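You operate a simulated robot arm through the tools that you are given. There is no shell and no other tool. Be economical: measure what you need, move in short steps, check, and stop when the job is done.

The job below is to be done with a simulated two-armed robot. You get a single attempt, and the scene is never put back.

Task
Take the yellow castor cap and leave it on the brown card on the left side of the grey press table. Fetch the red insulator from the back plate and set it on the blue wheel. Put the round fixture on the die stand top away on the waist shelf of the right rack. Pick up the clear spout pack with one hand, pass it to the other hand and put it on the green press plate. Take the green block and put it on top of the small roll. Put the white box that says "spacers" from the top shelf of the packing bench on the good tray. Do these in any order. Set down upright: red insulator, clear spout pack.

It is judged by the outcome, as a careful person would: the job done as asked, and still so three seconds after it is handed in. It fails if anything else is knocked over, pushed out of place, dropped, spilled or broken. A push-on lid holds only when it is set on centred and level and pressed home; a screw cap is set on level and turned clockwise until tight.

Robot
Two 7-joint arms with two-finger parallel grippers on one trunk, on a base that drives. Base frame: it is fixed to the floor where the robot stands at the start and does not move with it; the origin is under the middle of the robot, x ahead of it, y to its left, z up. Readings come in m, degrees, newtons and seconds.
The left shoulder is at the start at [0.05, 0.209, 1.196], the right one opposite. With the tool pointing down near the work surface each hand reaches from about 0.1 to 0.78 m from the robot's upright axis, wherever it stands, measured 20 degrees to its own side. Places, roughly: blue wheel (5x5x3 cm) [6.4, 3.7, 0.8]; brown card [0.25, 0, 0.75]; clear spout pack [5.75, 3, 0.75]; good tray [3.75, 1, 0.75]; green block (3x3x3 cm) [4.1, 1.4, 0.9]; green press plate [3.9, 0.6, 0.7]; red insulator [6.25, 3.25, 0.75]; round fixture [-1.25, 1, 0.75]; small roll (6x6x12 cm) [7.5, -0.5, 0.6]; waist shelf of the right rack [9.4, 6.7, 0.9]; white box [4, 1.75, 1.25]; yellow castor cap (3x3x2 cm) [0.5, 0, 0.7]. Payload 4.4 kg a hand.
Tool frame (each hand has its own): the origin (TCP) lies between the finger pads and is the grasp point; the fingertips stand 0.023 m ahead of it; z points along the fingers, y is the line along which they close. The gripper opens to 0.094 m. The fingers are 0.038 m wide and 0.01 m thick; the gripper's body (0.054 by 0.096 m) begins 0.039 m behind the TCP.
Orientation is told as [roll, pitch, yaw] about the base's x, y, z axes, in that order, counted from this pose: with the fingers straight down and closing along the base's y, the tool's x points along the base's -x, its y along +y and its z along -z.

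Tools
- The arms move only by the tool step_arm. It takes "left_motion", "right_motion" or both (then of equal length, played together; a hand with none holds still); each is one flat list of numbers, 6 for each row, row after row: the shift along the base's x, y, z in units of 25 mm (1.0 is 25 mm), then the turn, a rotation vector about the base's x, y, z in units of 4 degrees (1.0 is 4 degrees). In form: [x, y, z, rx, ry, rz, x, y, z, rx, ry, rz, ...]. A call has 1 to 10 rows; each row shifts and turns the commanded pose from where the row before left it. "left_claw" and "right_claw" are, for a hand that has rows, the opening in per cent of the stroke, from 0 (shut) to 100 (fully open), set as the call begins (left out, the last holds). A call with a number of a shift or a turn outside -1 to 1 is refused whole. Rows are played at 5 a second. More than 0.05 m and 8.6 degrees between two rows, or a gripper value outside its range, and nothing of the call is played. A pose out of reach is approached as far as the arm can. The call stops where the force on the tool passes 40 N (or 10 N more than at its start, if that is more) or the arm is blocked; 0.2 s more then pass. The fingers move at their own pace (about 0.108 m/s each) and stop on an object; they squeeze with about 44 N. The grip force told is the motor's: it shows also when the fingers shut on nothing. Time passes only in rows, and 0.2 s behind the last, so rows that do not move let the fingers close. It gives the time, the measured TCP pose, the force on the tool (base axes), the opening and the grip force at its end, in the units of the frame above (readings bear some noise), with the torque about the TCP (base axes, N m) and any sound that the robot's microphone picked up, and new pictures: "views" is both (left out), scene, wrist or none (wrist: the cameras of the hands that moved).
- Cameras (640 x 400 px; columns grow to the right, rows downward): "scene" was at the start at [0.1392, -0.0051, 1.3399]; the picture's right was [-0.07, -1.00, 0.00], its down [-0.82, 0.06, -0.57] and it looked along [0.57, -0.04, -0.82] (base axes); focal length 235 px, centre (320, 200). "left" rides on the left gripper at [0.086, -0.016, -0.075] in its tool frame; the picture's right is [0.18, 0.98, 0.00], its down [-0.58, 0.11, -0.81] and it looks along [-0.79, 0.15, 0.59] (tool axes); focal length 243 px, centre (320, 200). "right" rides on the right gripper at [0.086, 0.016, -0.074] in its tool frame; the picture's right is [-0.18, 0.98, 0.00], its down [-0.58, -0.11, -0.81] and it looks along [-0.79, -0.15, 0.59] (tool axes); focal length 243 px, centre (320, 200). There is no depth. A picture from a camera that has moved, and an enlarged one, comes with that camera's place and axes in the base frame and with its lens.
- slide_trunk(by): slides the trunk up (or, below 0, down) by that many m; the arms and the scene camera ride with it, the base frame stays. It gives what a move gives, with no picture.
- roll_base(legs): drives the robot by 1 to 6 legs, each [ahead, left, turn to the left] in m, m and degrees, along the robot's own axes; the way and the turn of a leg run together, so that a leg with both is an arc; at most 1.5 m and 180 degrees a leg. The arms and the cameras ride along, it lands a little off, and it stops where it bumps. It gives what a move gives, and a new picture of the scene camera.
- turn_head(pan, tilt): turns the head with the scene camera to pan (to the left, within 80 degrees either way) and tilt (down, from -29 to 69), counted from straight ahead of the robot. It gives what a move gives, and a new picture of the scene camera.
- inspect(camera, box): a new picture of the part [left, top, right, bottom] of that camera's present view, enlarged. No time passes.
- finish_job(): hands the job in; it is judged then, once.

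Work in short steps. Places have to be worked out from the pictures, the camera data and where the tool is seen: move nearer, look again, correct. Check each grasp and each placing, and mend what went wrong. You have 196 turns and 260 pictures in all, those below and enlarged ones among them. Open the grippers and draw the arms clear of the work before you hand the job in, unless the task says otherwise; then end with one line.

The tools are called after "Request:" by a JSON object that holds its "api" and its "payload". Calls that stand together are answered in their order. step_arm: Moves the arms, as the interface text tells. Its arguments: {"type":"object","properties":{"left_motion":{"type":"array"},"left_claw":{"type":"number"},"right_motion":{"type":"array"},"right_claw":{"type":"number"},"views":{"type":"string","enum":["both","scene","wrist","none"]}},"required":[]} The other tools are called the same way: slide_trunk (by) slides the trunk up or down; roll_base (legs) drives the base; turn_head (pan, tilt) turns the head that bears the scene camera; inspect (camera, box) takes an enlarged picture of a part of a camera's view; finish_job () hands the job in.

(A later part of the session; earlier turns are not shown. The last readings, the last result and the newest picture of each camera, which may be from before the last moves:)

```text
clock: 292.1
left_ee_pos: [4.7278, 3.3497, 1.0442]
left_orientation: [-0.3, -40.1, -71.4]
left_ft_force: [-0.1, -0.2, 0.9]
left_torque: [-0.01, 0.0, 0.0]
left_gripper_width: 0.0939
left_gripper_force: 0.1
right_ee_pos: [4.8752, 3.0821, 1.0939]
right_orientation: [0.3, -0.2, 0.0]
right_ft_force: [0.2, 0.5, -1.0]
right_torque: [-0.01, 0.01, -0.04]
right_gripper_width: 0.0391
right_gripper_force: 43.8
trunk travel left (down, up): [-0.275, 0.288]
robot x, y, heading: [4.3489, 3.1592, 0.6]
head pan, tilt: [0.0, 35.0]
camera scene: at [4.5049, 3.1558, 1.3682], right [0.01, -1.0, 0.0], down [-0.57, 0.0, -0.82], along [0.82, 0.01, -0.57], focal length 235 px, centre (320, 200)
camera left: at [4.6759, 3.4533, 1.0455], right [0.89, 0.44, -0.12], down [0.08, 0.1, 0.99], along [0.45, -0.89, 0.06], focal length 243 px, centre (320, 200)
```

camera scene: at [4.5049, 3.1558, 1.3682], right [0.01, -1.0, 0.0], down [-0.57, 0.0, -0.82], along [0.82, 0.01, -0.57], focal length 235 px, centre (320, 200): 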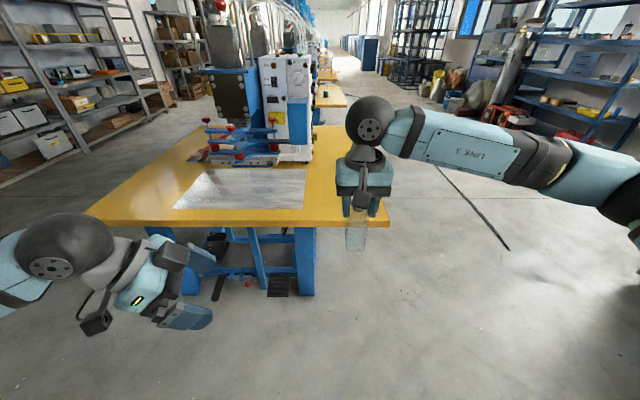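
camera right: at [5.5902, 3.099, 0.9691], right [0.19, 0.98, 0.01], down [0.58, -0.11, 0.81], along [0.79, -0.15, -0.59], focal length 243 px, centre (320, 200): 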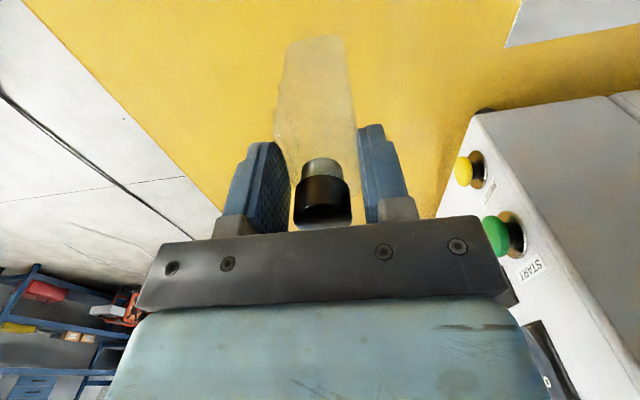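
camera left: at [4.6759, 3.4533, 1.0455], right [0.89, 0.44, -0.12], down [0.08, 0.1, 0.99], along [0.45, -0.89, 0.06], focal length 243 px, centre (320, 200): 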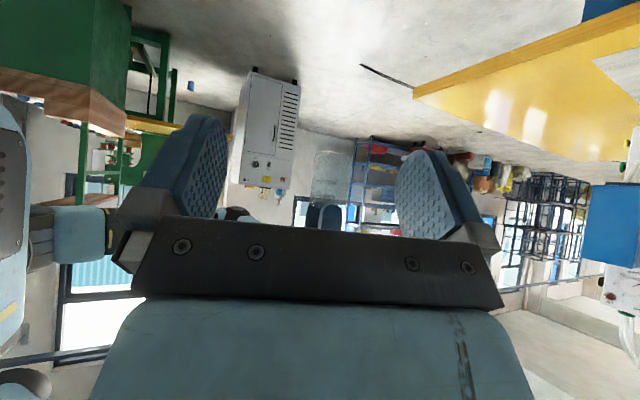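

Left hand is ready at −71° yaw, 40° tilt; its camera sees the pouch. I'll turn the right hand 18° to match, add some left tilt, and line up for a straight approach.

Request:
{"api": "step_arm", "payload": {"right_motion": [0, 0, 0, 0, 0, 1, 0, 0, 0, 0, 0, 1, 0, 0, 0, 0, 0, 1, 0, 0, 0, 0, 0, 1, 0, 0, 0, 0, 0, 0.5, 0, 0, 0, 0, 0, 0, 0, 0, 0, 0, 0, 0, 0, 0, 0, 0, 0, 0], "left_motion": [0.5, 0.2, -0.2, -0.95, -0.31, 0, 0.5, 0.2, -0.2, -0.95, -0.31, 0, 0.5, 0.2, -0.2, 0, 0, 0, 0.5, 0.1, -0.2, 0, 0, 0, 0.5, -0.6, 0, 0, 0, 0, 0.4, -0.95, 0, 0, 0, 0, 0.31, -0.95, 0, 0, 0, 0, 0.31, -0.95, 0, 0, 0, 0], "views": "both"}}

```text
clock: 293.9
left_ee_pos: [4.8163, 3.2801, 1.0225]
left_orientation: [-0.5, -47.9, -71.2]
left_ft_force: [0.2, 0.4, 0.4]
left_torque: [-0.02, 0.0, -0.03]
left_gripper_width: 0.0939
left_gripper_force: 0.0
right_ee_pos: [4.8763, 3.0824, 1.0935]
right_orientation: [0.4, -0.1, 18.1]
right_ft_force: [-0.7, -0.6, 0.0]
right_torque: [0.03, 0.0, -0.02]
right_gripper_width: 0.039
right_gripper_force: 43.8
trunk travel left (down, up): [-0.275, 0.288]
robot x, y, heading: [4.3483, 3.1561, -0.0]
head pan, tilt: [0.0, 35.0]
camera scene: at [4.5056, 3.1549, 1.3681], right [0.01, -1.0, 0.0], down [-0.57, 0.0, -0.82], along [0.82, 0.01, -0.57], focal length 235 px, centre (320, 200)
camera right: at [4.7894, 3.0688, 1.1693], right [-0.13, 0.99, 0.01], down [0.59, 0.07, 0.81], along [0.8, 0.11, -0.59], focal length 243 px, centre (320, 200)
camera left: at [4.7647, 3.3833, 1.0094], right [0.89, 0.43, -0.14], down [0.04, 0.23, 0.97], along [0.45, -0.87, 0.19], focal length 243 px, centre (320, 200)
```

scene: 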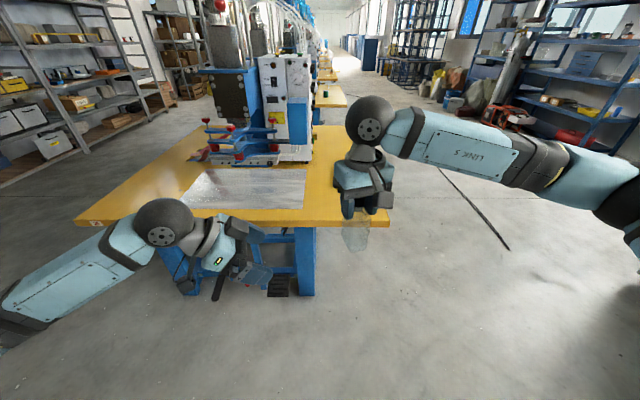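
right: 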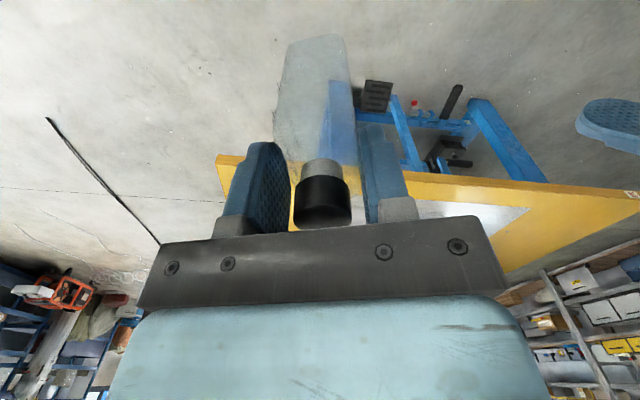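
left: 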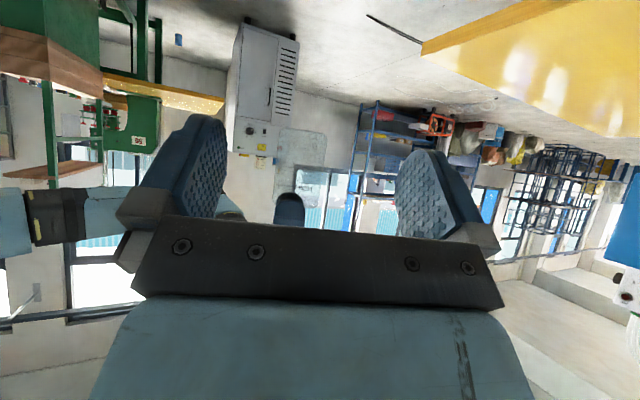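

The pouch body is at about (4.882, 3.083), bottom ≈0.985. The approach line fits; I'll advance 12 cm and look.

Request:
{"api": "step_arm", "payload": {"left_motion": [0.31, -0.95, 0, 0, 0, 0, 0.31, -0.95, 0, 0, 0, 0, 0.31, -0.95, 0, 0, 0, 0, 0.31, -0.95, 0, 0, 0, 0, 0.31, -0.95, 0, 0, 0, 0], "views": "both"}}

```text
clock: 295.1
left_ee_pos: [4.8555, 3.1609, 1.0238]
left_orientation: [-0.4, -47.9, -71.3]
left_ft_force: [0.7, 1.1, -1.0]
left_torque: [-0.01, 0.02, -0.01]
left_gripper_width: 0.094
left_gripper_force: 0.1
right_ee_pos: [4.8756, 3.081, 1.0938]
right_orientation: [0.4, 0.0, 18.1]
right_ft_force: [1.1, -0.7, 0.3]
right_torque: [0.04, 0.05, -0.02]
right_gripper_width: 0.0388
right_gripper_force: 44.2
trunk travel left (down, up): [-0.275, 0.288]
robot x, y, heading: [4.3492, 3.1593, 0.2]
head pan, tilt: [0.0, 35.0]
camera scene: at [4.5055, 3.1548, 1.3681], right [0.01, -1.0, 0.0], down [-0.57, 0.0, -0.82], along [0.82, 0.01, -0.57], focal length 235 px, centre (320, 200)
camera left: at [4.8035, 3.2639, 1.0099], right [0.89, 0.43, -0.14], down [0.04, 0.23, 0.97], along [0.45, -0.87, 0.19], focal length 243 px, centre (320, 200)
```

scene: 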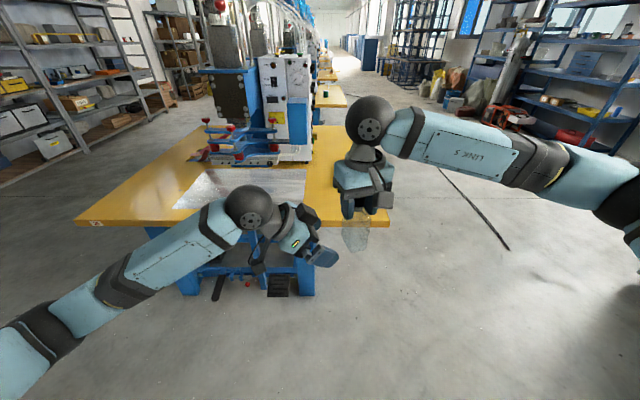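
left: 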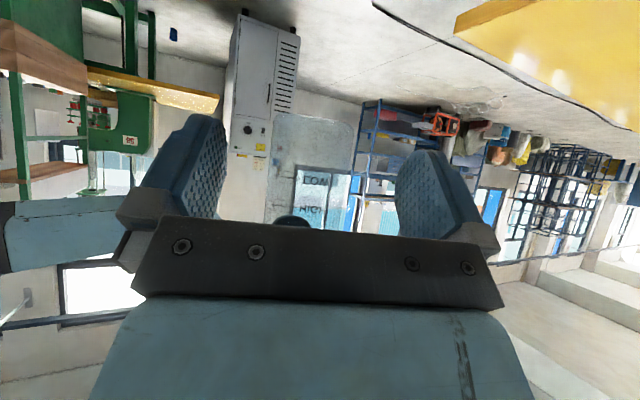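

Lined up; the pouch is ~6 cm wide between my open fingers. I'll advance the last 8 cm.

Request:
{"api": "step_arm", "payload": {"left_motion": [0.2, -0.9, 0, 0, 0, 0, 0.2, -0.9, 0, 0, 0, 0, 0.2, -0.8, 0, 0, 0, 0, 0.2, -0.6, 0, 0, 0, 0], "views": "both"}}

```text
clock: 295.9
left_ee_pos: [4.871, 3.1028, 1.0235]
left_orientation: [-0.2, -47.7, -71.2]
left_ft_force: [-1.6, 4.6, -1.0]
left_torque: [-0.33, -0.13, -0.07]
left_gripper_width: 0.0939
left_gripper_force: 0.1
right_ee_pos: [4.8792, 3.0758, 1.0947]
right_orientation: [-0.2, -0.1, 17.5]
right_ft_force: [0.9, -3.2, 0.6]
right_torque: [0.03, 0.0, 0.08]
right_gripper_width: 0.0392
right_gripper_force: 44.5
trunk travel left (down, up): [-0.275, 0.288]
robot x, y, heading: [4.3506, 3.1544, 0.6]
head pan, tilt: [0.0, 35.0]
stopped in row 4 (right hand): the force on the tool passed its limit at 59 N (the readings are from after the stop); the commanded pose is now the measured one
camera scene: at [4.5054, 3.1549, 1.3681], right [0.01, -1.0, 0.0], down [-0.57, 0.0, -0.82], along [0.82, 0.01, -0.57], focal length 235 px, centre (320, 200)
camera left: at [4.8184, 3.2057, 1.0097], right [0.89, 0.43, -0.14], down [0.04, 0.23, 0.97], along [0.45, -0.87, 0.19], focal length 243 px, centre (320, 200)
```

scene: 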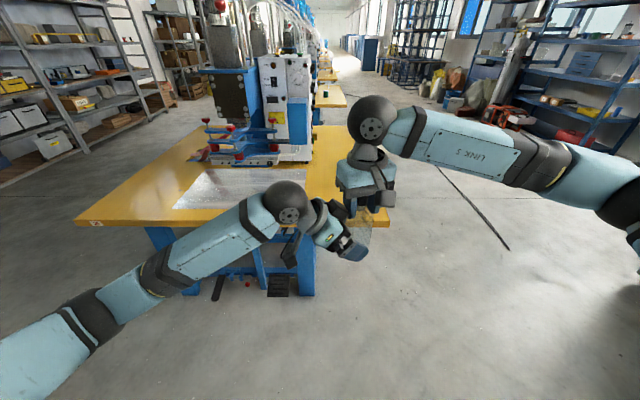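
left: 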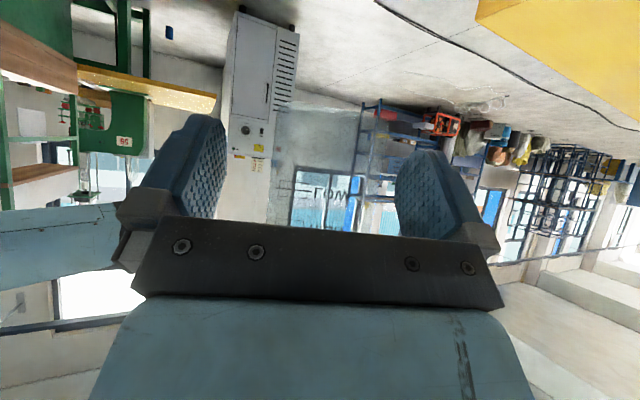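

The left palm's upper edge met the right fingers. I'll back the left hand off slightly and check the pack in the right hand.

Request:
{"api": "step_arm", "payload": {"left_motion": [-0.25, 0.75, 0, 0, 0, 0, 0, 0, -0.26, -0.95, -0.31, 0], "right_motion": [0, 0, 0, 0, 0, 0, 0, 0, 0, 0, 0, 0], "views": "both"}}

```text
clock: 296.5
left_ee_pos: [4.8645, 3.1218, 1.0169]
left_orientation: [-0.3, -51.8, -71.2]
left_ft_force: [0.1, -0.9, 0.2]
left_torque: [-0.02, 0.02, 0.03]
left_gripper_width: 0.0938
left_gripper_force: 0.0
right_ee_pos: [4.8789, 3.0763, 1.0939]
right_orientation: [-0.2, 0.1, 17.5]
right_ft_force: [-0.1, -0.5, -0.4]
right_torque: [-0.01, 0.01, -0.03]
right_gripper_width: 0.0389
right_gripper_force: 44.2
trunk travel left (down, up): [-0.275, 0.288]
robot x, y, heading: [4.3479, 3.1552, 0.3]
head pan, tilt: [0.0, 35.0]
camera scene: at [4.5053, 3.1556, 1.3681], right [0.01, -1.0, 0.0], down [-0.57, 0.0, -0.82], along [0.82, 0.01, -0.57], focal length 235 px, centre (320, 200)
camera right: at [4.7918, 3.0661, 1.1695], right [-0.12, 0.99, 0.0], down [0.59, 0.07, 0.81], along [0.8, 0.1, -0.59], focal length 243 px, centre (320, 200)
camera left: at [4.8124, 3.2236, 0.9951], right [0.9, 0.42, -0.15], down [0.02, 0.29, 0.96], along [0.45, -0.86, 0.26], focal length 243 px, centre (320, 200)
```

scene: 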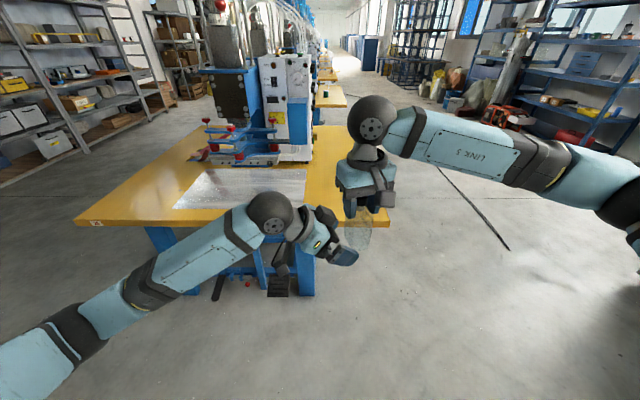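
right: 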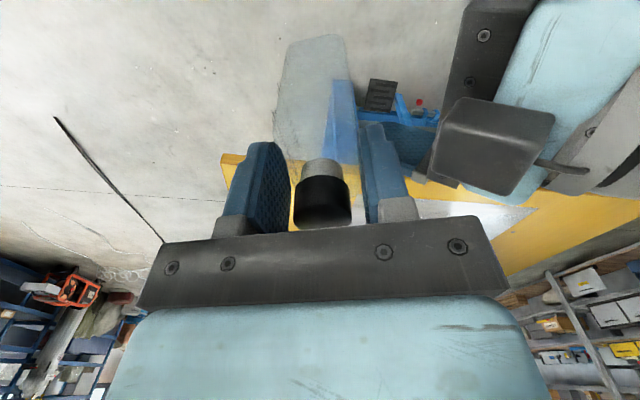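
left: 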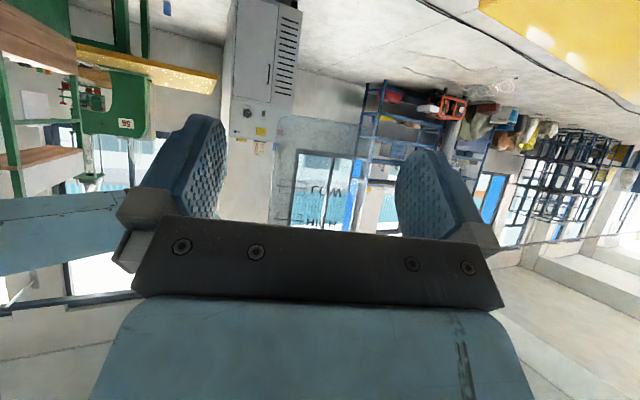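

The pack is unchanged in the right hand. With the left hand 6 mm lower and 4° flatter, I'll advance again in small steps.

Request:
{"api": "step_arm", "payload": {"left_motion": [0.2, -0.5, 0, 0, 0, 0, 0.15, -0.4, 0, 0, 0, 0, 0.1, -0.3, 0, 0, 0, 0], "views": "none"}}

Request:
{"api": "step_arm", "payload": {"left_motion": [0.1, -0.25, 0, 0, 0, 0], "right_motion": [0, 0, 0, 0, 0, 0], "views": "wrist"}}

```text
clock: 297.3
left_ee_pos: [4.8763, 3.0953, 1.016]
left_orientation: [-0.2, -51.6, -71.1]
left_ft_force: [-0.5, 6.2, 0.7]
left_torque: [-0.41, -0.09, -0.13]
left_gripper_width: 0.0939
left_gripper_force: 0.1
right_ee_pos: [4.8826, 3.0722, 1.0939]
right_orientation: [-0.7, 0.0, 17.0]
right_ft_force: [1.8, -6.2, -1.3]
right_torque: [-0.14, -0.04, 0.08]
right_gripper_width: 0.0387
right_gripper_force: 44.0
trunk travel left (down, up): [-0.275, 0.288]
robot x, y, heading: [4.3508, 3.1569, 0.8]
head pan, tilt: [0.0, 35.0]
stopped in row 3 (left hand): the force on the tool passed its limit at 46 N (the readings are from after the stop); the commanded pose is now the measured one
```

```text
clock: 297.7
left_ee_pos: [4.8788, 3.0909, 1.0149]
left_orientation: [-0.2, -51.5, -71.1]
left_ft_force: [-2.1, 7.6, -0.4]
left_torque: [-0.48, -0.07, -0.12]
left_gripper_width: 0.094
left_gripper_force: 0.0
right_ee_pos: [4.8849, 3.0673, 1.0945]
right_orientation: [-1.2, 0.0, 16.5]
right_ft_force: [1.9, -7.6, 0.1]
right_torque: [-0.07, -0.03, 0.11]
right_gripper_width: 0.0386
right_gripper_force: 44.3
trunk travel left (down, up): [-0.275, 0.288]
robot x, y, heading: [4.3447, 3.1535, 0.6]
head pan, tilt: [0.0, 35.0]
stopped in row 1 (left hand): the force on the tool passed its limit at 46 N (the readings are from after the stop); the commanded pose is now the measured one
camera right: at [4.797, 3.0599, 1.1692], right [-0.1, 0.99, -0.02], down [0.58, 0.08, 0.81], along [0.81, 0.07, -0.59], focal length 243 px, centre (320, 200)
camera left: at [4.8265, 3.1926, 0.9945], right [0.89, 0.43, -0.15], down [0.02, 0.29, 0.96], along [0.45, -0.86, 0.25], focal length 243 px, centre (320, 200)
```

right: 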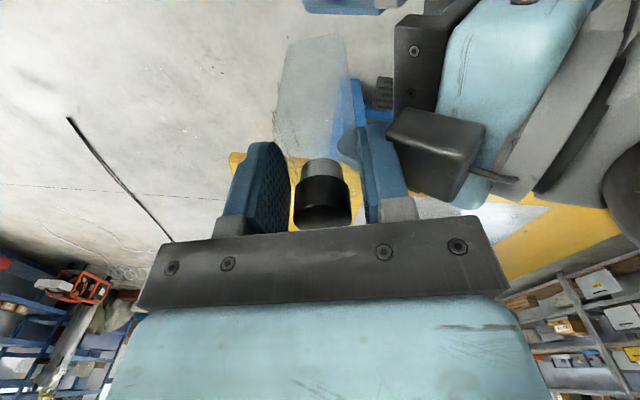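
left: 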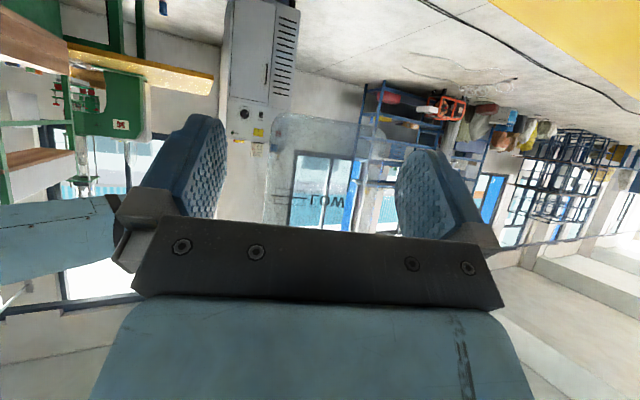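

A box on the left hand's upper side touches the right finger, so the grip is ~2 cm shallow. I'll close the left here for a provisional hold, then regrip the right higher on the cap, then deepen the left grip.

Request:
{"api": "step_arm", "payload": {"left_motion": [-0.03, 0.1, 0, 0, 0, 0, 0, 0, 0, 0, 0, 0, 0, 0, 0, 0, 0, 0, 0, 0, 0, 0, 0, 0], "left_claw": 0, "right_motion": [0, 0, 0, 0, 0, 0, 0, 0, 0, 0, 0, 0, 0, 0, 0, 0, 0, 0, 0, 0, 0, 0, 0, 0], "views": "wrist"}}

```text
clock: 298.7
left_ee_pos: [4.8799, 3.0939, 1.0156]
left_orientation: [-0.2, -51.5, -70.9]
left_ft_force: [38.9, -5.4, -2.5]
left_torque: [0.59, 1.59, -0.16]
left_gripper_width: 0.0595
left_gripper_force: 43.7
right_ee_pos: [4.8823, 3.0698, 1.0942]
right_orientation: [-1.1, 0.0, 16.9]
right_ft_force: [-38.5, 4.4, 2.2]
right_torque: [-0.08, 1.51, 1.1]
right_gripper_width: 0.0391
right_gripper_force: 44.3
trunk travel left (down, up): [-0.275, 0.288]
robot x, y, heading: [4.3518, 3.1516, 0.5]
head pan, tilt: [0.0, 35.0]
camera right: at [4.7953, 3.061, 1.1693], right [-0.11, 0.99, -0.02], down [0.59, 0.08, 0.81], along [0.8, 0.08, -0.59], focal length 243 px, centre (320, 200)
camera left: at [4.8266, 3.1959, 0.9943], right [0.89, 0.43, -0.15], down [0.02, 0.29, 0.96], along [0.45, -0.86, 0.25], focal length 243 px, centre (320, 200)
```

right: 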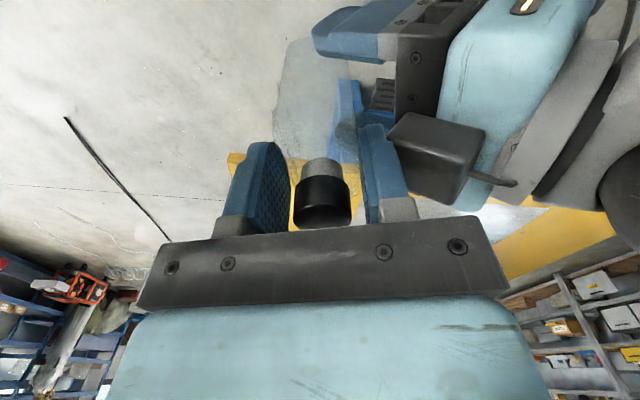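
left: 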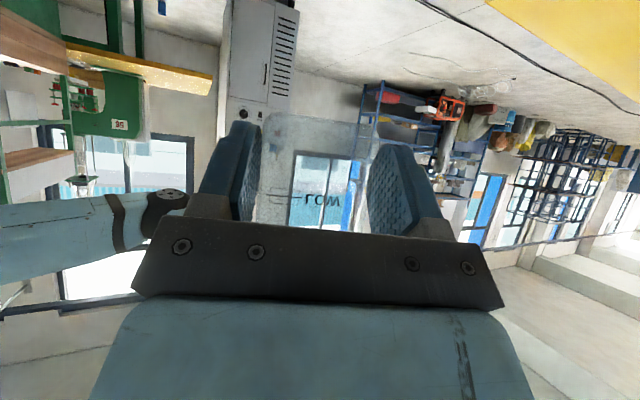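

The left hand grips at 0.0595, with a side load of 39 N from off-centre. I'll shift the left hand a few mm along its closing axis to relieve that.

Request:
{"api": "step_arm", "payload": {"left_motion": [0.12, 0.04, 0, 0, 0, 0, 0, 0, 0, 0, 0, 0], "views": "none"}}

```text
clock: 299.3
left_ee_pos: [4.8806, 3.0943, 1.0156]
left_orientation: [-0.2, -51.5, -71.0]
left_ft_force: [28.4, -11.9, -2.9]
left_torque: [0.83, 0.86, -0.53]
left_gripper_width: 0.0592
left_gripper_force: 44.1
right_ee_pos: [4.8841, 3.0698, 1.0937]
right_orientation: [-1.0, 0.0, 16.7]
right_ft_force: [-27.9, 11.0, 1.7]
right_torque: [0.15, 1.38, 1.22]
right_gripper_width: 0.039
right_gripper_force: 43.9
trunk travel left (down, up): [-0.275, 0.288]
robot x, y, heading: [4.3478, 3.1508, 0.4]
head pan, tilt: [0.0, 35.0]
```

Request:
{"api": "step_arm", "payload": {"left_motion": [0.25, 0, 0, 0, 0, 0, 0, 0, 0, 0, 0, 0], "views": "none"}}

```text
clock: 299.9
left_ee_pos: [4.8834, 3.0934, 1.0153]
left_orientation: [-0.4, -51.6, -71.5]
left_ft_force: [-22.7, -7.4, -0.6]
left_torque: [0.16, -0.75, -1.46]
left_gripper_width: 0.0595
left_gripper_force: 44.2
right_ee_pos: [4.8858, 3.068, 1.0941]
right_orientation: [-1.2, -0.3, 16.3]
right_ft_force: [23.2, 6.0, -1.0]
right_torque: [0.39, -1.08, 0.9]
right_gripper_width: 0.0389
right_gripper_force: 44.4
trunk travel left (down, up): [-0.275, 0.288]
robot x, y, heading: [4.3477, 3.1545, 0.2]
head pan, tilt: [0.0, 35.0]
```

Slight overshoot; back by ~2.5 mm, then open the right hand.

Request:
{"api": "step_arm", "payload": {"left_motion": [-0.11, 0, 0, 0, 0, 0, 0, 0, 0, 0, 0, 0], "views": "none"}}

Request:
{"api": "step_arm", "payload": {"right_motion": [0, 0, 0, 0, 0, 0, 0, 0, 0, 0, 0, 0], "right_claw": 58, "views": "both"}}

```text
clock: 300.5
left_ee_pos: [4.8827, 3.0946, 1.0152]
left_orientation: [-0.3, -51.6, -71.2]
left_ft_force: [-31.9, -9.4, 2.5]
left_torque: [-0.02, -1.02, -1.6]
left_gripper_width: 0.0596
left_gripper_force: 44.1
right_ee_pos: [4.8834, 3.0684, 1.0944]
right_orientation: [-0.9, -0.2, 16.4]
right_ft_force: [30.7, 8.3, -2.3]
right_torque: [0.65, -1.45, 0.72]
right_gripper_width: 0.0389
right_gripper_force: 43.9
trunk travel left (down, up): [-0.275, 0.288]
robot x, y, heading: [4.3484, 3.1565, 0.2]
head pan, tilt: [0.0, 35.0]
```

```text
clock: 301.1
left_ee_pos: [4.8873, 3.0973, 1.014]
left_orientation: [-0.2, -51.4, -70.6]
left_ft_force: [11.8, 26.7, -3.6]
left_torque: [-1.75, 0.67, -0.46]
left_gripper_width: 0.059
left_gripper_force: 43.7
right_ee_pos: [4.8833, 3.0683, 1.0935]
right_orientation: [-1.1, 0.3, 16.8]
right_ft_force: [-12.0, -26.8, 3.8]
right_torque: [-0.27, 0.19, 0.67]
right_gripper_width: 0.0447
right_gripper_force: 0.1
trunk travel left (down, up): [-0.275, 0.288]
robot x, y, heading: [4.3522, 3.1594, 0.3]
head pan, tilt: [0.0, 35.0]
camera scene: at [4.5051, 3.1557, 1.3681], right [0.01, -1.0, 0.0], down [-0.57, 0.0, -0.82], along [0.82, 0.01, -0.57], focal length 235 px, centre (320, 200)
camera right: at [4.7958, 3.0601, 1.1692], right [-0.11, 0.99, -0.02], down [0.59, 0.08, 0.81], along [0.8, 0.07, -0.59], focal length 243 px, centre (320, 200)
```

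scene: 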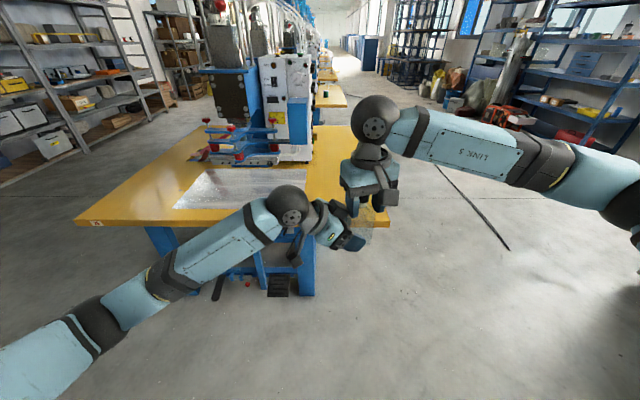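
right: 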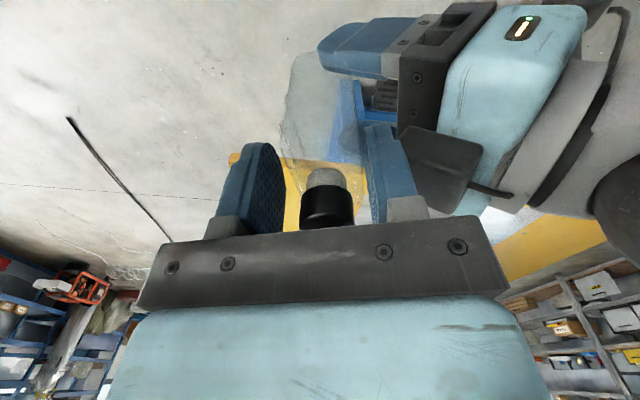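

The left hand holds it; the right fingers are only touching the box. I'll ease the right opening a little and lift the right hand off.

Request:
{"api": "step_arm", "payload": {"right_motion": [0, 0, 0, 0, 0, 0, 0, -0.1, 0.3, 0, 0, 0, 0, 0, 0.6, 0, 0, 0, 0, 0, 0.8, 0, 0, 0], "right_claw": 45, "left_motion": [0, 0, 0, 0, 0, 0, 0, 0, 0, 0, 0, 0, 0, 0, 0, 0, 0, 0, 0, 0, 0, 0, 0, 0], "views": "both"}}

```text
clock: 302.1
left_ee_pos: [4.8841, 3.0944, 1.0157]
left_orientation: [-0.3, -51.5, -71.1]
left_ft_force: [0.6, -0.2, 0.4]
left_torque: [0.04, -0.03, 0.02]
left_gripper_width: 0.0595
left_gripper_force: 43.6
right_ee_pos: [4.8844, 3.0667, 1.1375]
right_orientation: [-1.0, 0.0, 16.7]
right_ft_force: [-0.7, 0.6, 0.4]
right_torque: [0.01, 0.02, 0.0]
right_gripper_width: 0.0422
right_gripper_force: 0.0
trunk travel left (down, up): [-0.275, 0.288]
robot x, y, heading: [4.3486, 3.1548, 0.5]
head pan, tilt: [0.0, 35.0]
camera scene: at [4.5048, 3.1558, 1.3681], right [0.01, -1.0, 0.0], down [-0.57, 0.0, -0.82], along [0.82, 0.01, -0.57], focal length 235 px, centre (320, 200)
camera right: at [4.7965, 3.058, 1.2125], right [-0.1, 0.99, -0.02], down [0.58, 0.07, 0.81], along [0.81, 0.07, -0.59], focal length 243 px, centre (320, 200)
camera left: at [4.8315, 3.1963, 0.9944], right [0.89, 0.42, -0.15], down [0.02, 0.29, 0.96], along [0.45, -0.86, 0.25], focal length 243 px, centre (320, 200)
```

scene: 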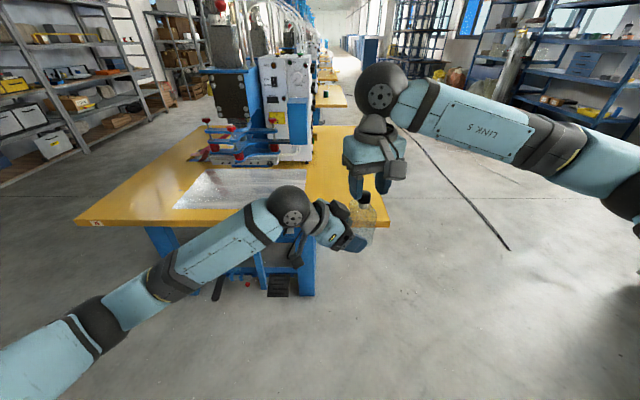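
right: 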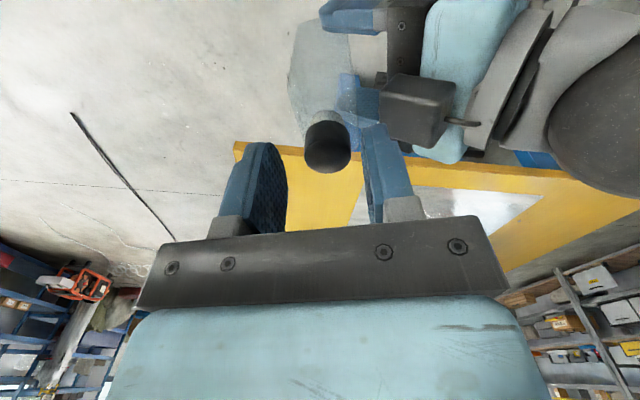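
left: 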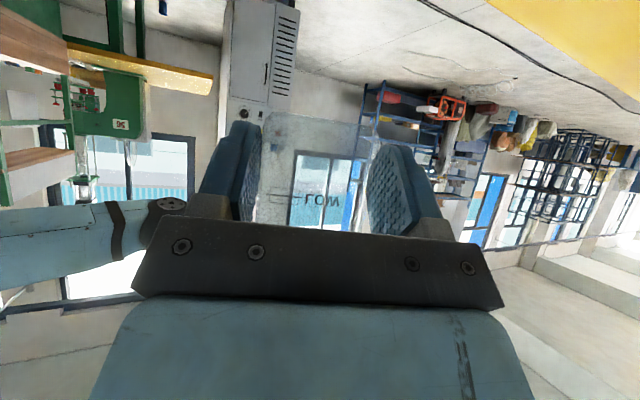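

The handover is done; the left holds it at a steady 0.0595 m. I'll lift the right hand away and look at how upright the pack is.

Request:
{"api": "step_arm", "payload": {"right_motion": [0, 0, 1, 0, 0, 0, 0, -1, 0.5, 0, 0, 0, 0, -1, 0, 0, 0, 0, 0, -1, 0, 0, 0, 0, 0, -1, 0, 0, 0, 0, 0, -1, 0, 0, 0, 0, 0, -1, 0, 0, 0, 0, -1, -1, 0, 0, 0, 0, -1, -1, 0, 0, 0, 0], "views": "scene"}}

Request:
{"api": "inspect", "payload": {"camera": "scene", "box": [290, 170, 410, 270]}}

```text
clock: 304.1
left_ee_pos: [4.8851, 3.0946, 1.0156]
left_orientation: [-0.1, -51.4, -71.1]
left_ft_force: [-0.2, 0.6, 0.4]
left_torque: [0.06, 0.01, -0.01]
left_gripper_width: 0.0588
left_gripper_force: 43.9
right_ee_pos: [4.8333, 2.8645, 1.1748]
right_orientation: [-0.9, -0.1, 16.6]
right_ft_force: [-1.0, 0.1, 0.8]
right_torque: [-0.01, -0.02, -0.01]
right_gripper_width: 0.0423
right_gripper_force: 0.0
trunk travel left (down, up): [-0.275, 0.288]
robot x, y, heading: [4.3502, 3.1529, 0.3]
head pan, tilt: [0.0, 35.0]
camera scene: at [4.5043, 3.1548, 1.3683], right [0.01, -1.0, 0.0], down [-0.57, 0.0, -0.82], along [0.82, 0.01, -0.57], focal length 235 px, centre (320, 200)
```

scene: 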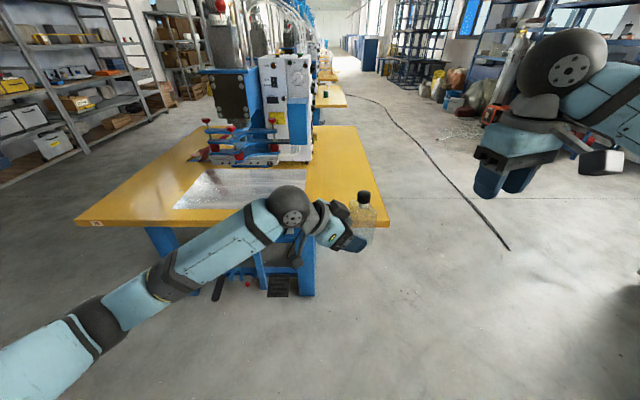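

```text
4.00 times, centred on (350, 220) of scene
camera zoom: at [4.5043, 3.1548, 1.3683], right [0.01, -1.0, 0.0], down [-0.57, 0.0, -0.82], along [0.82, 0.01, -0.57], focal length 939 px, centre (200, 120)
```

zoom: 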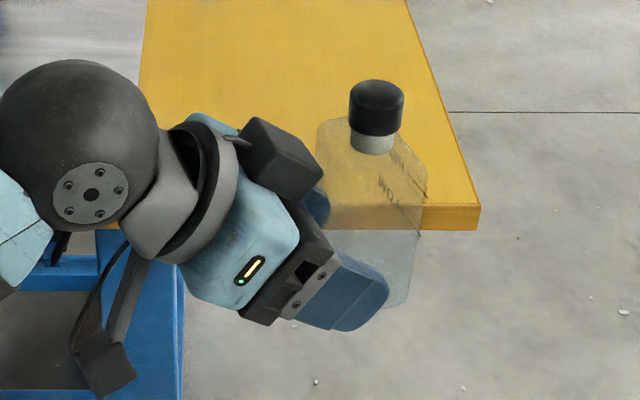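

The pack is upright and well held in the left hand. Now I'll turn toward the green press and look.

Request:
{"api": "roll_base", "payload": {"legs": [[-0.15, 0.25, 0], [0, 0, -90]]}}

Request:
{"api": "turn_head", "payload": {"pan": 0, "tilt": 25}}

```text
clock: 310.8
left_ee_pos: [4.1296, 2.8706, 1.0153]
left_orientation: [-0.1, -51.5, -161.9]
left_ft_force: [1.1, 1.2, -0.3]
left_torque: [0.02, -0.02, 0.0]
left_gripper_width: 0.0588
left_gripper_force: 43.9
right_ee_pos: [3.9043, 2.9226, 1.1737]
right_orientation: [-1.0, 0.0, -74.2]
right_ft_force: [-1.0, 0.3, -0.2]
right_torque: [-0.02, 0.01, 0.0]
right_gripper_width: 0.0423
right_gripper_force: 0.1
trunk travel left (down, up): [-0.275, 0.288]
robot x, y, heading: [4.1979, 3.4069, -90.5]
head pan, tilt: [0.0, 35.0]
camera scene: at [4.1963, 3.2488, 1.3681], right [-1.0, 0.01, 0.0], down [0.0, 0.57, -0.82], along [-0.01, -0.82, -0.57], focal length 235 px, centre (320, 200)
```

scene: 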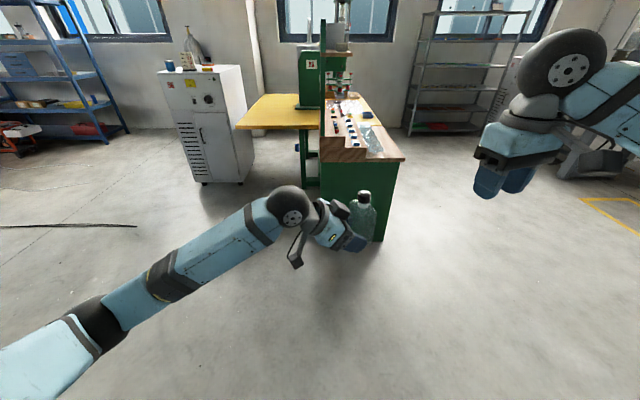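

```text
clock: 311.5
left_ee_pos: [4.1297, 2.8711, 1.0152]
left_orientation: [-0.1, -51.5, -161.9]
left_ft_force: [-0.3, 0.0, 0.2]
left_torque: [0.01, -0.02, 0.0]
left_gripper_width: 0.0595
left_gripper_force: 43.9
right_ee_pos: [3.9035, 2.9228, 1.1737]
right_orientation: [-1.1, 0.1, -74.2]
right_ft_force: [0.2, -0.4, -0.1]
right_torque: [0.01, 0.01, -0.01]
right_gripper_width: 0.0424
right_gripper_force: 0.1
trunk travel left (down, up): [-0.275, 0.288]
robot x, y, heading: [4.1999, 3.4078, -90.4]
head pan, tilt: [0.0, 25.0]
camera scene: at [4.1964, 3.2447, 1.3838], right [-1.0, 0.01, 0.0], down [0.0, 0.42, -0.91], along [-0.01, -0.91, -0.42], focal length 235 px, centre (320, 200)
```

scene: 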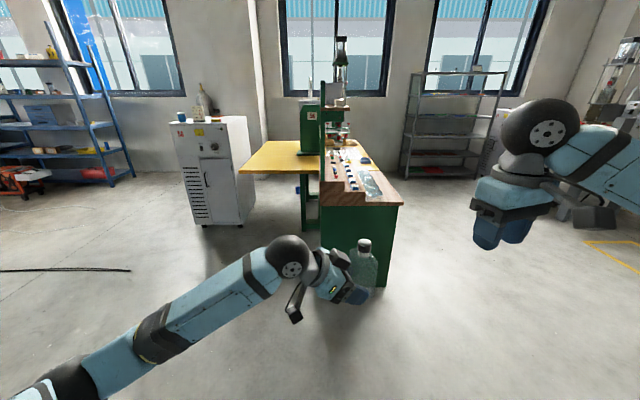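

Request:
{"api": "inspect", "payload": {"camera": "scene", "box": [220, 80, 420, 220]}}

```text
2.86 times, centred on (320, 150) of scene
camera zoom: at [4.1964, 3.2447, 1.3838], right [-1.0, 0.01, 0.0], down [0.0, 0.42, -0.91], along [-0.01, -0.91, -0.42], focal length 670 px, centre (320, 343)
```

zoom: 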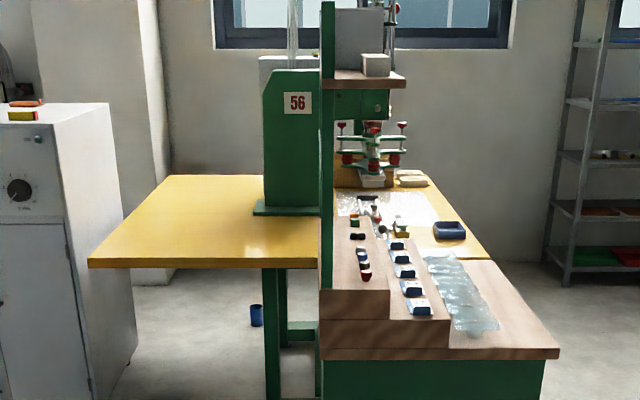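

The packing bench (x 3.74–4.19, y 1.3–2.1) adjoins the green press's yellow table (x≈3.6–4.9, y up to 1.28); both are best worked from the −x side. I'll drive round to (2.95, 1.0) and face +x.

Request:
{"api": "roll_base", "payload": {"legs": [[0, -1.25, 0], [1.2, 0, 0], [1.2, 0, 0], [0, 0, 90]]}}

Request:
{"api": "turn_head", "payload": {"pan": 0, "tilt": 30}}

```text
clock: 338.0
left_ee_pos: [3.4252, 0.9246, 1.015]
left_orientation: [-0.2, -51.5, -73.1]
left_ft_force: [0.6, -0.1, 0.1]
left_torque: [0.03, 0.01, 0.03]
left_gripper_width: 0.0591
left_gripper_force: 43.5
right_ee_pos: [3.368, 0.6982, 1.1738]
right_orientation: [-0.9, 0.0, 14.5]
right_ft_force: [-0.5, -0.5, 0.5]
right_torque: [0.01, 0.0, 0.01]
right_gripper_width: 0.0423
right_gripper_force: 0.1
trunk travel left (down, up): [-0.275, 0.288]
robot x, y, heading: [2.8942, 1.0042, -1.6]
head pan, tilt: [0.0, 25.0]
camera scene: at [3.0532, 0.9986, 1.3839], right [-0.03, -1.0, 0.0], down [-0.42, 0.01, -0.91], along [0.91, -0.03, -0.42], focal length 235 px, centre (320, 200)
```

scene: 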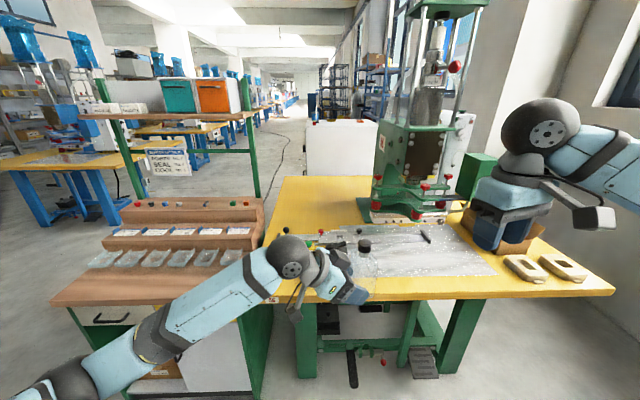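

```text
clock: 338.7
left_ee_pos: [3.4264, 0.9242, 1.0161]
left_orientation: [-0.1, -51.5, -73.1]
left_ft_force: [0.0, 0.6, 0.0]
left_torque: [0.01, 0.01, -0.01]
left_gripper_width: 0.0588
left_gripper_force: 43.7
right_ee_pos: [3.3679, 0.6984, 1.1739]
right_orientation: [-1.0, 0.1, 14.5]
right_ft_force: [-0.5, -0.3, 0.1]
right_torque: [-0.04, 0.02, -0.01]
right_gripper_width: 0.0423
right_gripper_force: 0.1
trunk travel left (down, up): [-0.275, 0.288]
robot x, y, heading: [2.8949, 1.0033, -1.9]
head pan, tilt: [0.0, 30.0]
camera scene: at [3.0515, 0.9986, 1.376], right [-0.03, -1.0, 0.0], down [-0.5, 0.01, -0.87], along [0.87, -0.02, -0.5], focal length 235 px, centre (320, 200)
```

scene: 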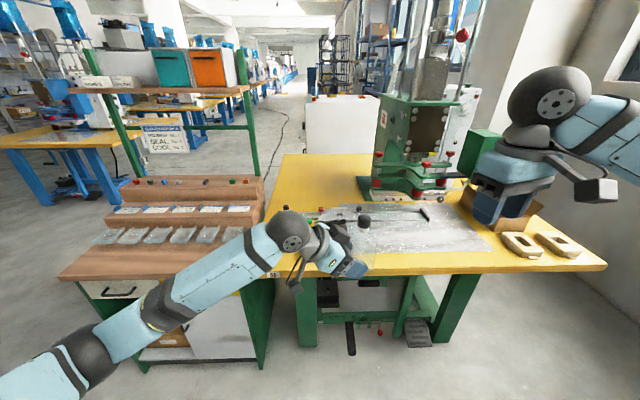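

I'll enlarge the plate area and the top shelf.

Request:
{"api": "inspect", "payload": {"camera": "scene", "box": [260, 150, 620, 290]}}

Request:
{"api": "inspect", "payload": {"camera": "scene", "box": [50, 30, 270, 170]}}

```text
1.78 times, centred on (440, 220) of scene
camera zoom: at [3.0515, 0.9986, 1.376], right [-0.03, -1.0, 0.0], down [-0.5, 0.01, -0.87], along [0.87, -0.02, -0.5], focal length 417 px, centre (107, 164)
```

zoom: 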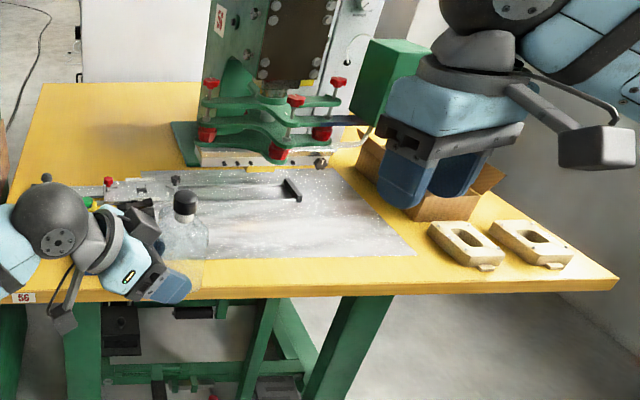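

```text
2.86 times, centred on (160, 100) of scene
camera zoom: at [3.0515, 0.9986, 1.376], right [-0.03, -1.0, 0.0], down [-0.5, 0.01, -0.87], along [0.87, -0.02, -0.5], focal length 670 px, centre (777, 486)
```

zoom: 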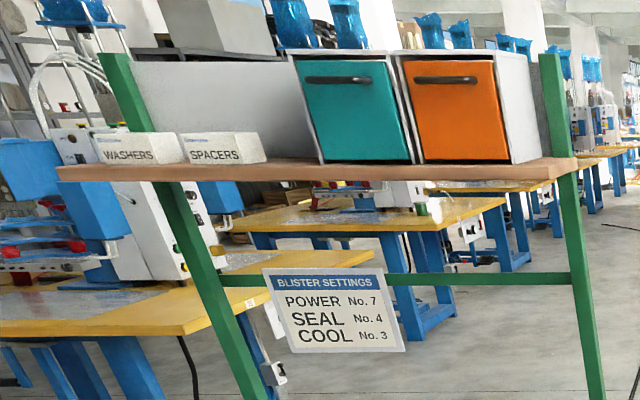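

The "SPACERS" box is the right one of two. For the pack, the left camera housing would hit the plate at this tilt, so I'll first stand the pack at the table's front edge (camera hanging clear) and then regrasp it from above with the same left hand. I move the base in front of the plate.

Request:
{"api": "roll_base", "payload": {"legs": [[0.1, -0.6, 1.9]]}}

Request:
{"api": "step_arm", "payload": {"left_motion": [-0.3, 0.5, 0, 0, 0, 1, -0.3, 0.5, 0, 0, 0, 1, -0.3, 0.5, 0, 0, 0, 1, 0, 0.5, 0, 0, 0, 1, 0, 0.5, 0, 0, 0, 1, 0, 0.5, 0, 0, 0, 1, 0, 0.5, 0, 0, 0, 1, 0, 0.5, 0, 0, 0, 1, 0, 0, 0, 0, 0, 1, 0, 0, 0, 0, 0, 1], "views": "none"}}

Request:
{"api": "step_arm", "payload": {"left_motion": [0, 0.5, 0, 0, 0, 1, 0, 0.5, 0, 0, 0, 1, 0, 0.5, 0, 0, 0, 1, 0, 0, 0, 0, 0, 1, 0, 0, 0, 0, 0, 1, 0, 0, 0, 0, 0, 1, 0, 0, 0, 0, 0, 1, 0, 0, 0, 0, 0, 1], "views": "both"}}

```text
clock: 344.4
left_ee_pos: [3.5224, 0.3408, 1.0161]
left_orientation: [-0.3, -51.3, -71.3]
left_ft_force: [0.2, -0.7, 0.0]
left_torque: [0.02, -0.01, 0.0]
left_gripper_width: 0.0592
left_gripper_force: 44.1
right_ee_pos: [3.4693, 0.1132, 1.1733]
right_orientation: [-1.0, 0.0, 16.3]
right_ft_force: [0.5, 0.1, -0.4]
right_torque: [-0.03, -0.02, -0.01]
right_gripper_width: 0.0421
right_gripper_force: 0.1
trunk travel left (down, up): [-0.275, 0.288]
robot x, y, heading: [2.9826, 0.4035, 0.1]
head pan, tilt: [0.0, 30.0]
camera scene: at [3.1446, 0.4031, 1.3759], right [0.0, -1.0, 0.0], down [-0.5, 0.0, -0.87], along [0.87, 0.0, -0.5], focal length 235 px, centre (320, 200)
```

scene: 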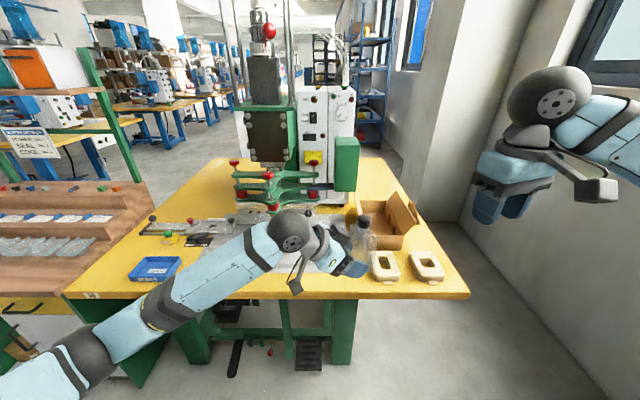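

```text
clock: 346.6
left_ee_pos: [3.4984, 0.4403, 1.015]
left_orientation: [-0.2, -51.4, -31.2]
left_ft_force: [0.6, -0.1, -0.8]
left_torque: [0.07, 0.02, 0.0]
left_gripper_width: 0.0591
left_gripper_force: 43.8
right_ee_pos: [3.4697, 0.112, 1.174]
right_orientation: [-1.1, 0.1, 16.2]
right_ft_force: [0.4, -0.7, -0.1]
right_torque: [0.0, 0.0, 0.02]
right_gripper_width: 0.0425
right_gripper_force: 0.1
trunk travel left (down, up): [-0.275, 0.288]
robot x, y, heading: [2.9863, 0.4027, 0.2]
head pan, tilt: [0.0, 30.0]
```

```text
clock: 348.4
left_ee_pos: [3.4991, 0.4782, 1.0147]
left_orientation: [-0.2, -51.5, 0.6]
left_ft_force: [1.2, -0.3, -0.4]
left_torque: [-0.01, 0.02, -0.02]
left_gripper_width: 0.0591
left_gripper_force: 43.9
right_ee_pos: [3.4704, 0.1129, 1.1739]
right_orientation: [-1.0, 0.0, 16.3]
right_ft_force: [-0.1, -0.3, 0.0]
right_torque: [-0.02, 0.0, 0.03]
right_gripper_width: 0.0425
right_gripper_force: 0.0
trunk travel left (down, up): [-0.275, 0.288]
robot x, y, heading: [2.984, 0.3987, 0.2]
head pan, tilt: [0.0, 30.0]
camera scene: at [3.1445, 0.403, 1.3759], right [0.0, -1.0, 0.0], down [-0.5, 0.0, -0.87], along [0.87, 0.0, -0.5], focal length 235 px, centre (320, 200)
camera left: at [3.3856, 0.4611, 0.9941], right [-0.12, 0.98, -0.15], down [-0.27, 0.11, 0.96], along [0.95, 0.16, 0.25], focal length 243 px, centre (320, 200)
```

scene: 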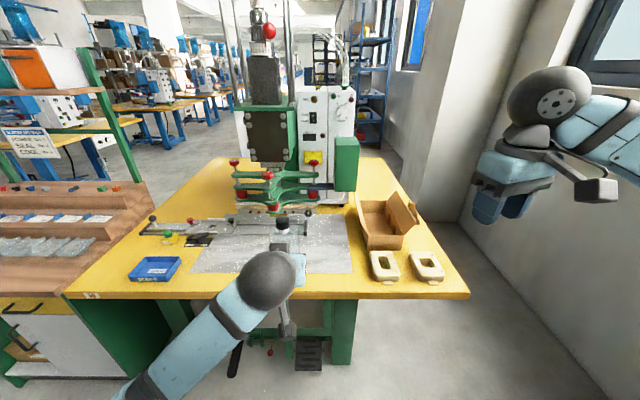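
left: 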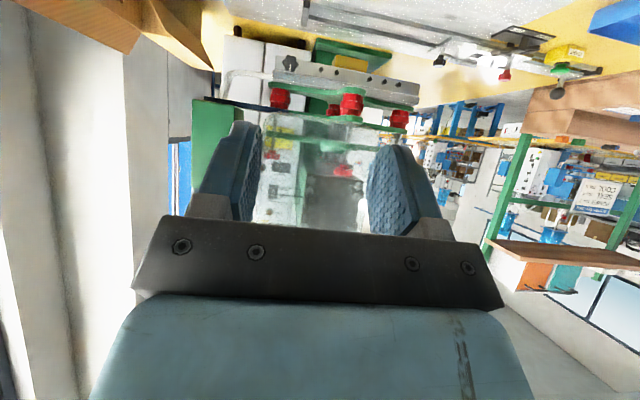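

The plate's front edge is at x≈3.73 and the table edge at x≈3.647; with the hand pointing +x the camera housing hangs just off the table edge if I set the pack near the plate's front. I'll move there high, then check.

Request:
{"api": "step_arm", "payload": {"left_motion": [1, 0.2, 0, 0, 0, 0, 1, 0.2, 0, 0, 0, 0, 1, 0.2, 0, 0, 0, 0, 1, 0.2, 0, 0, 0, 0, 1, 0.2, 0, 0, 0, 0, 1, 0.2, -0.6, 0, 0, 0, 1, 0.2, -1, 0, 0, 0, 1, 0.2, -1, 0, 0, 0, 1, 0.2, -1, 0, 0, 0, 1, 0, -1, 0, 0, 0], "views": "both"}}

Request:
{"api": "inspect", "payload": {"camera": "scene", "box": [180, 200, 360, 320]}}

```text
clock: 350.6
left_ee_pos: [3.7504, 0.5232, 0.8994]
left_orientation: [-0.2, -51.4, 0.5]
left_ft_force: [-0.2, -0.8, -0.2]
left_torque: [0.01, 0.03, 0.03]
left_gripper_width: 0.059
left_gripper_force: 43.7
right_ee_pos: [3.471, 0.1124, 1.1729]
right_orientation: [-1.0, 0.0, 16.3]
right_ft_force: [0.3, 0.2, -0.4]
right_torque: [0.05, 0.02, 0.01]
right_gripper_width: 0.0422
right_gripper_force: 0.1
trunk travel left (down, up): [-0.275, 0.288]
robot x, y, heading: [2.9856, 0.3992, 0.4]
head pan, tilt: [0.0, 30.0]
camera scene: at [3.1453, 0.403, 1.3758], right [0.0, -1.0, 0.0], down [-0.5, 0.0, -0.87], along [0.87, 0.0, -0.5], focal length 235 px, centre (320, 200)
camera left: at [3.6371, 0.5059, 0.8783], right [-0.12, 0.98, -0.15], down [-0.27, 0.11, 0.96], along [0.96, 0.16, 0.25], focal length 243 px, centre (320, 200)
```

scene: 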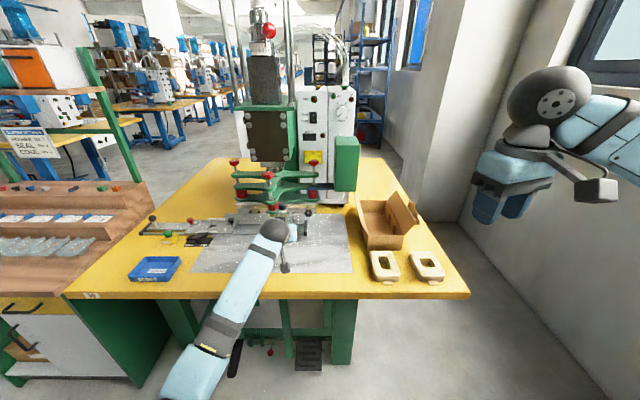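
left: 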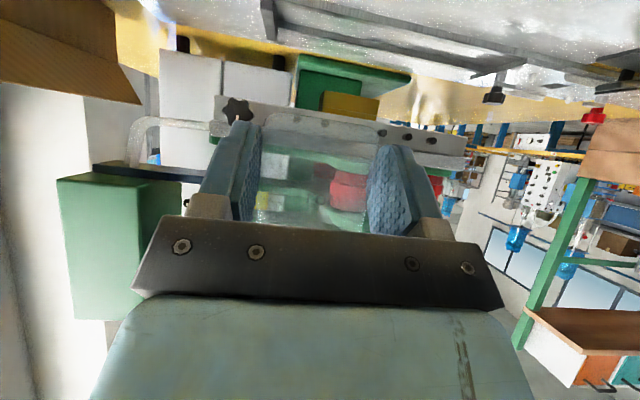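

```text
3.33 times, centred on (270, 260) of scene
camera zoom: at [3.1453, 0.403, 1.3758], right [0.0, -1.0, 0.0], down [-0.5, 0.0, -0.87], along [0.87, 0.0, -0.5], focal length 782 px, centre (487, 0)
```

zoom: 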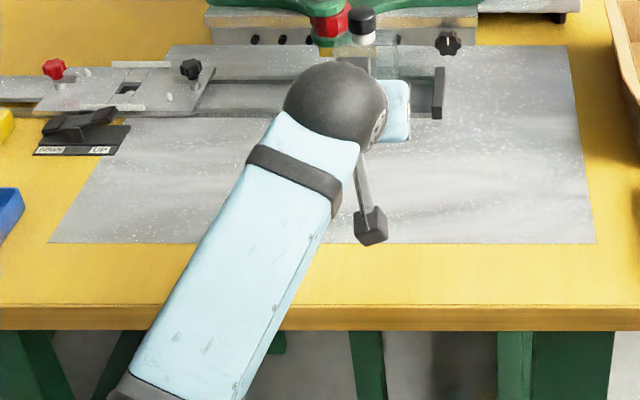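

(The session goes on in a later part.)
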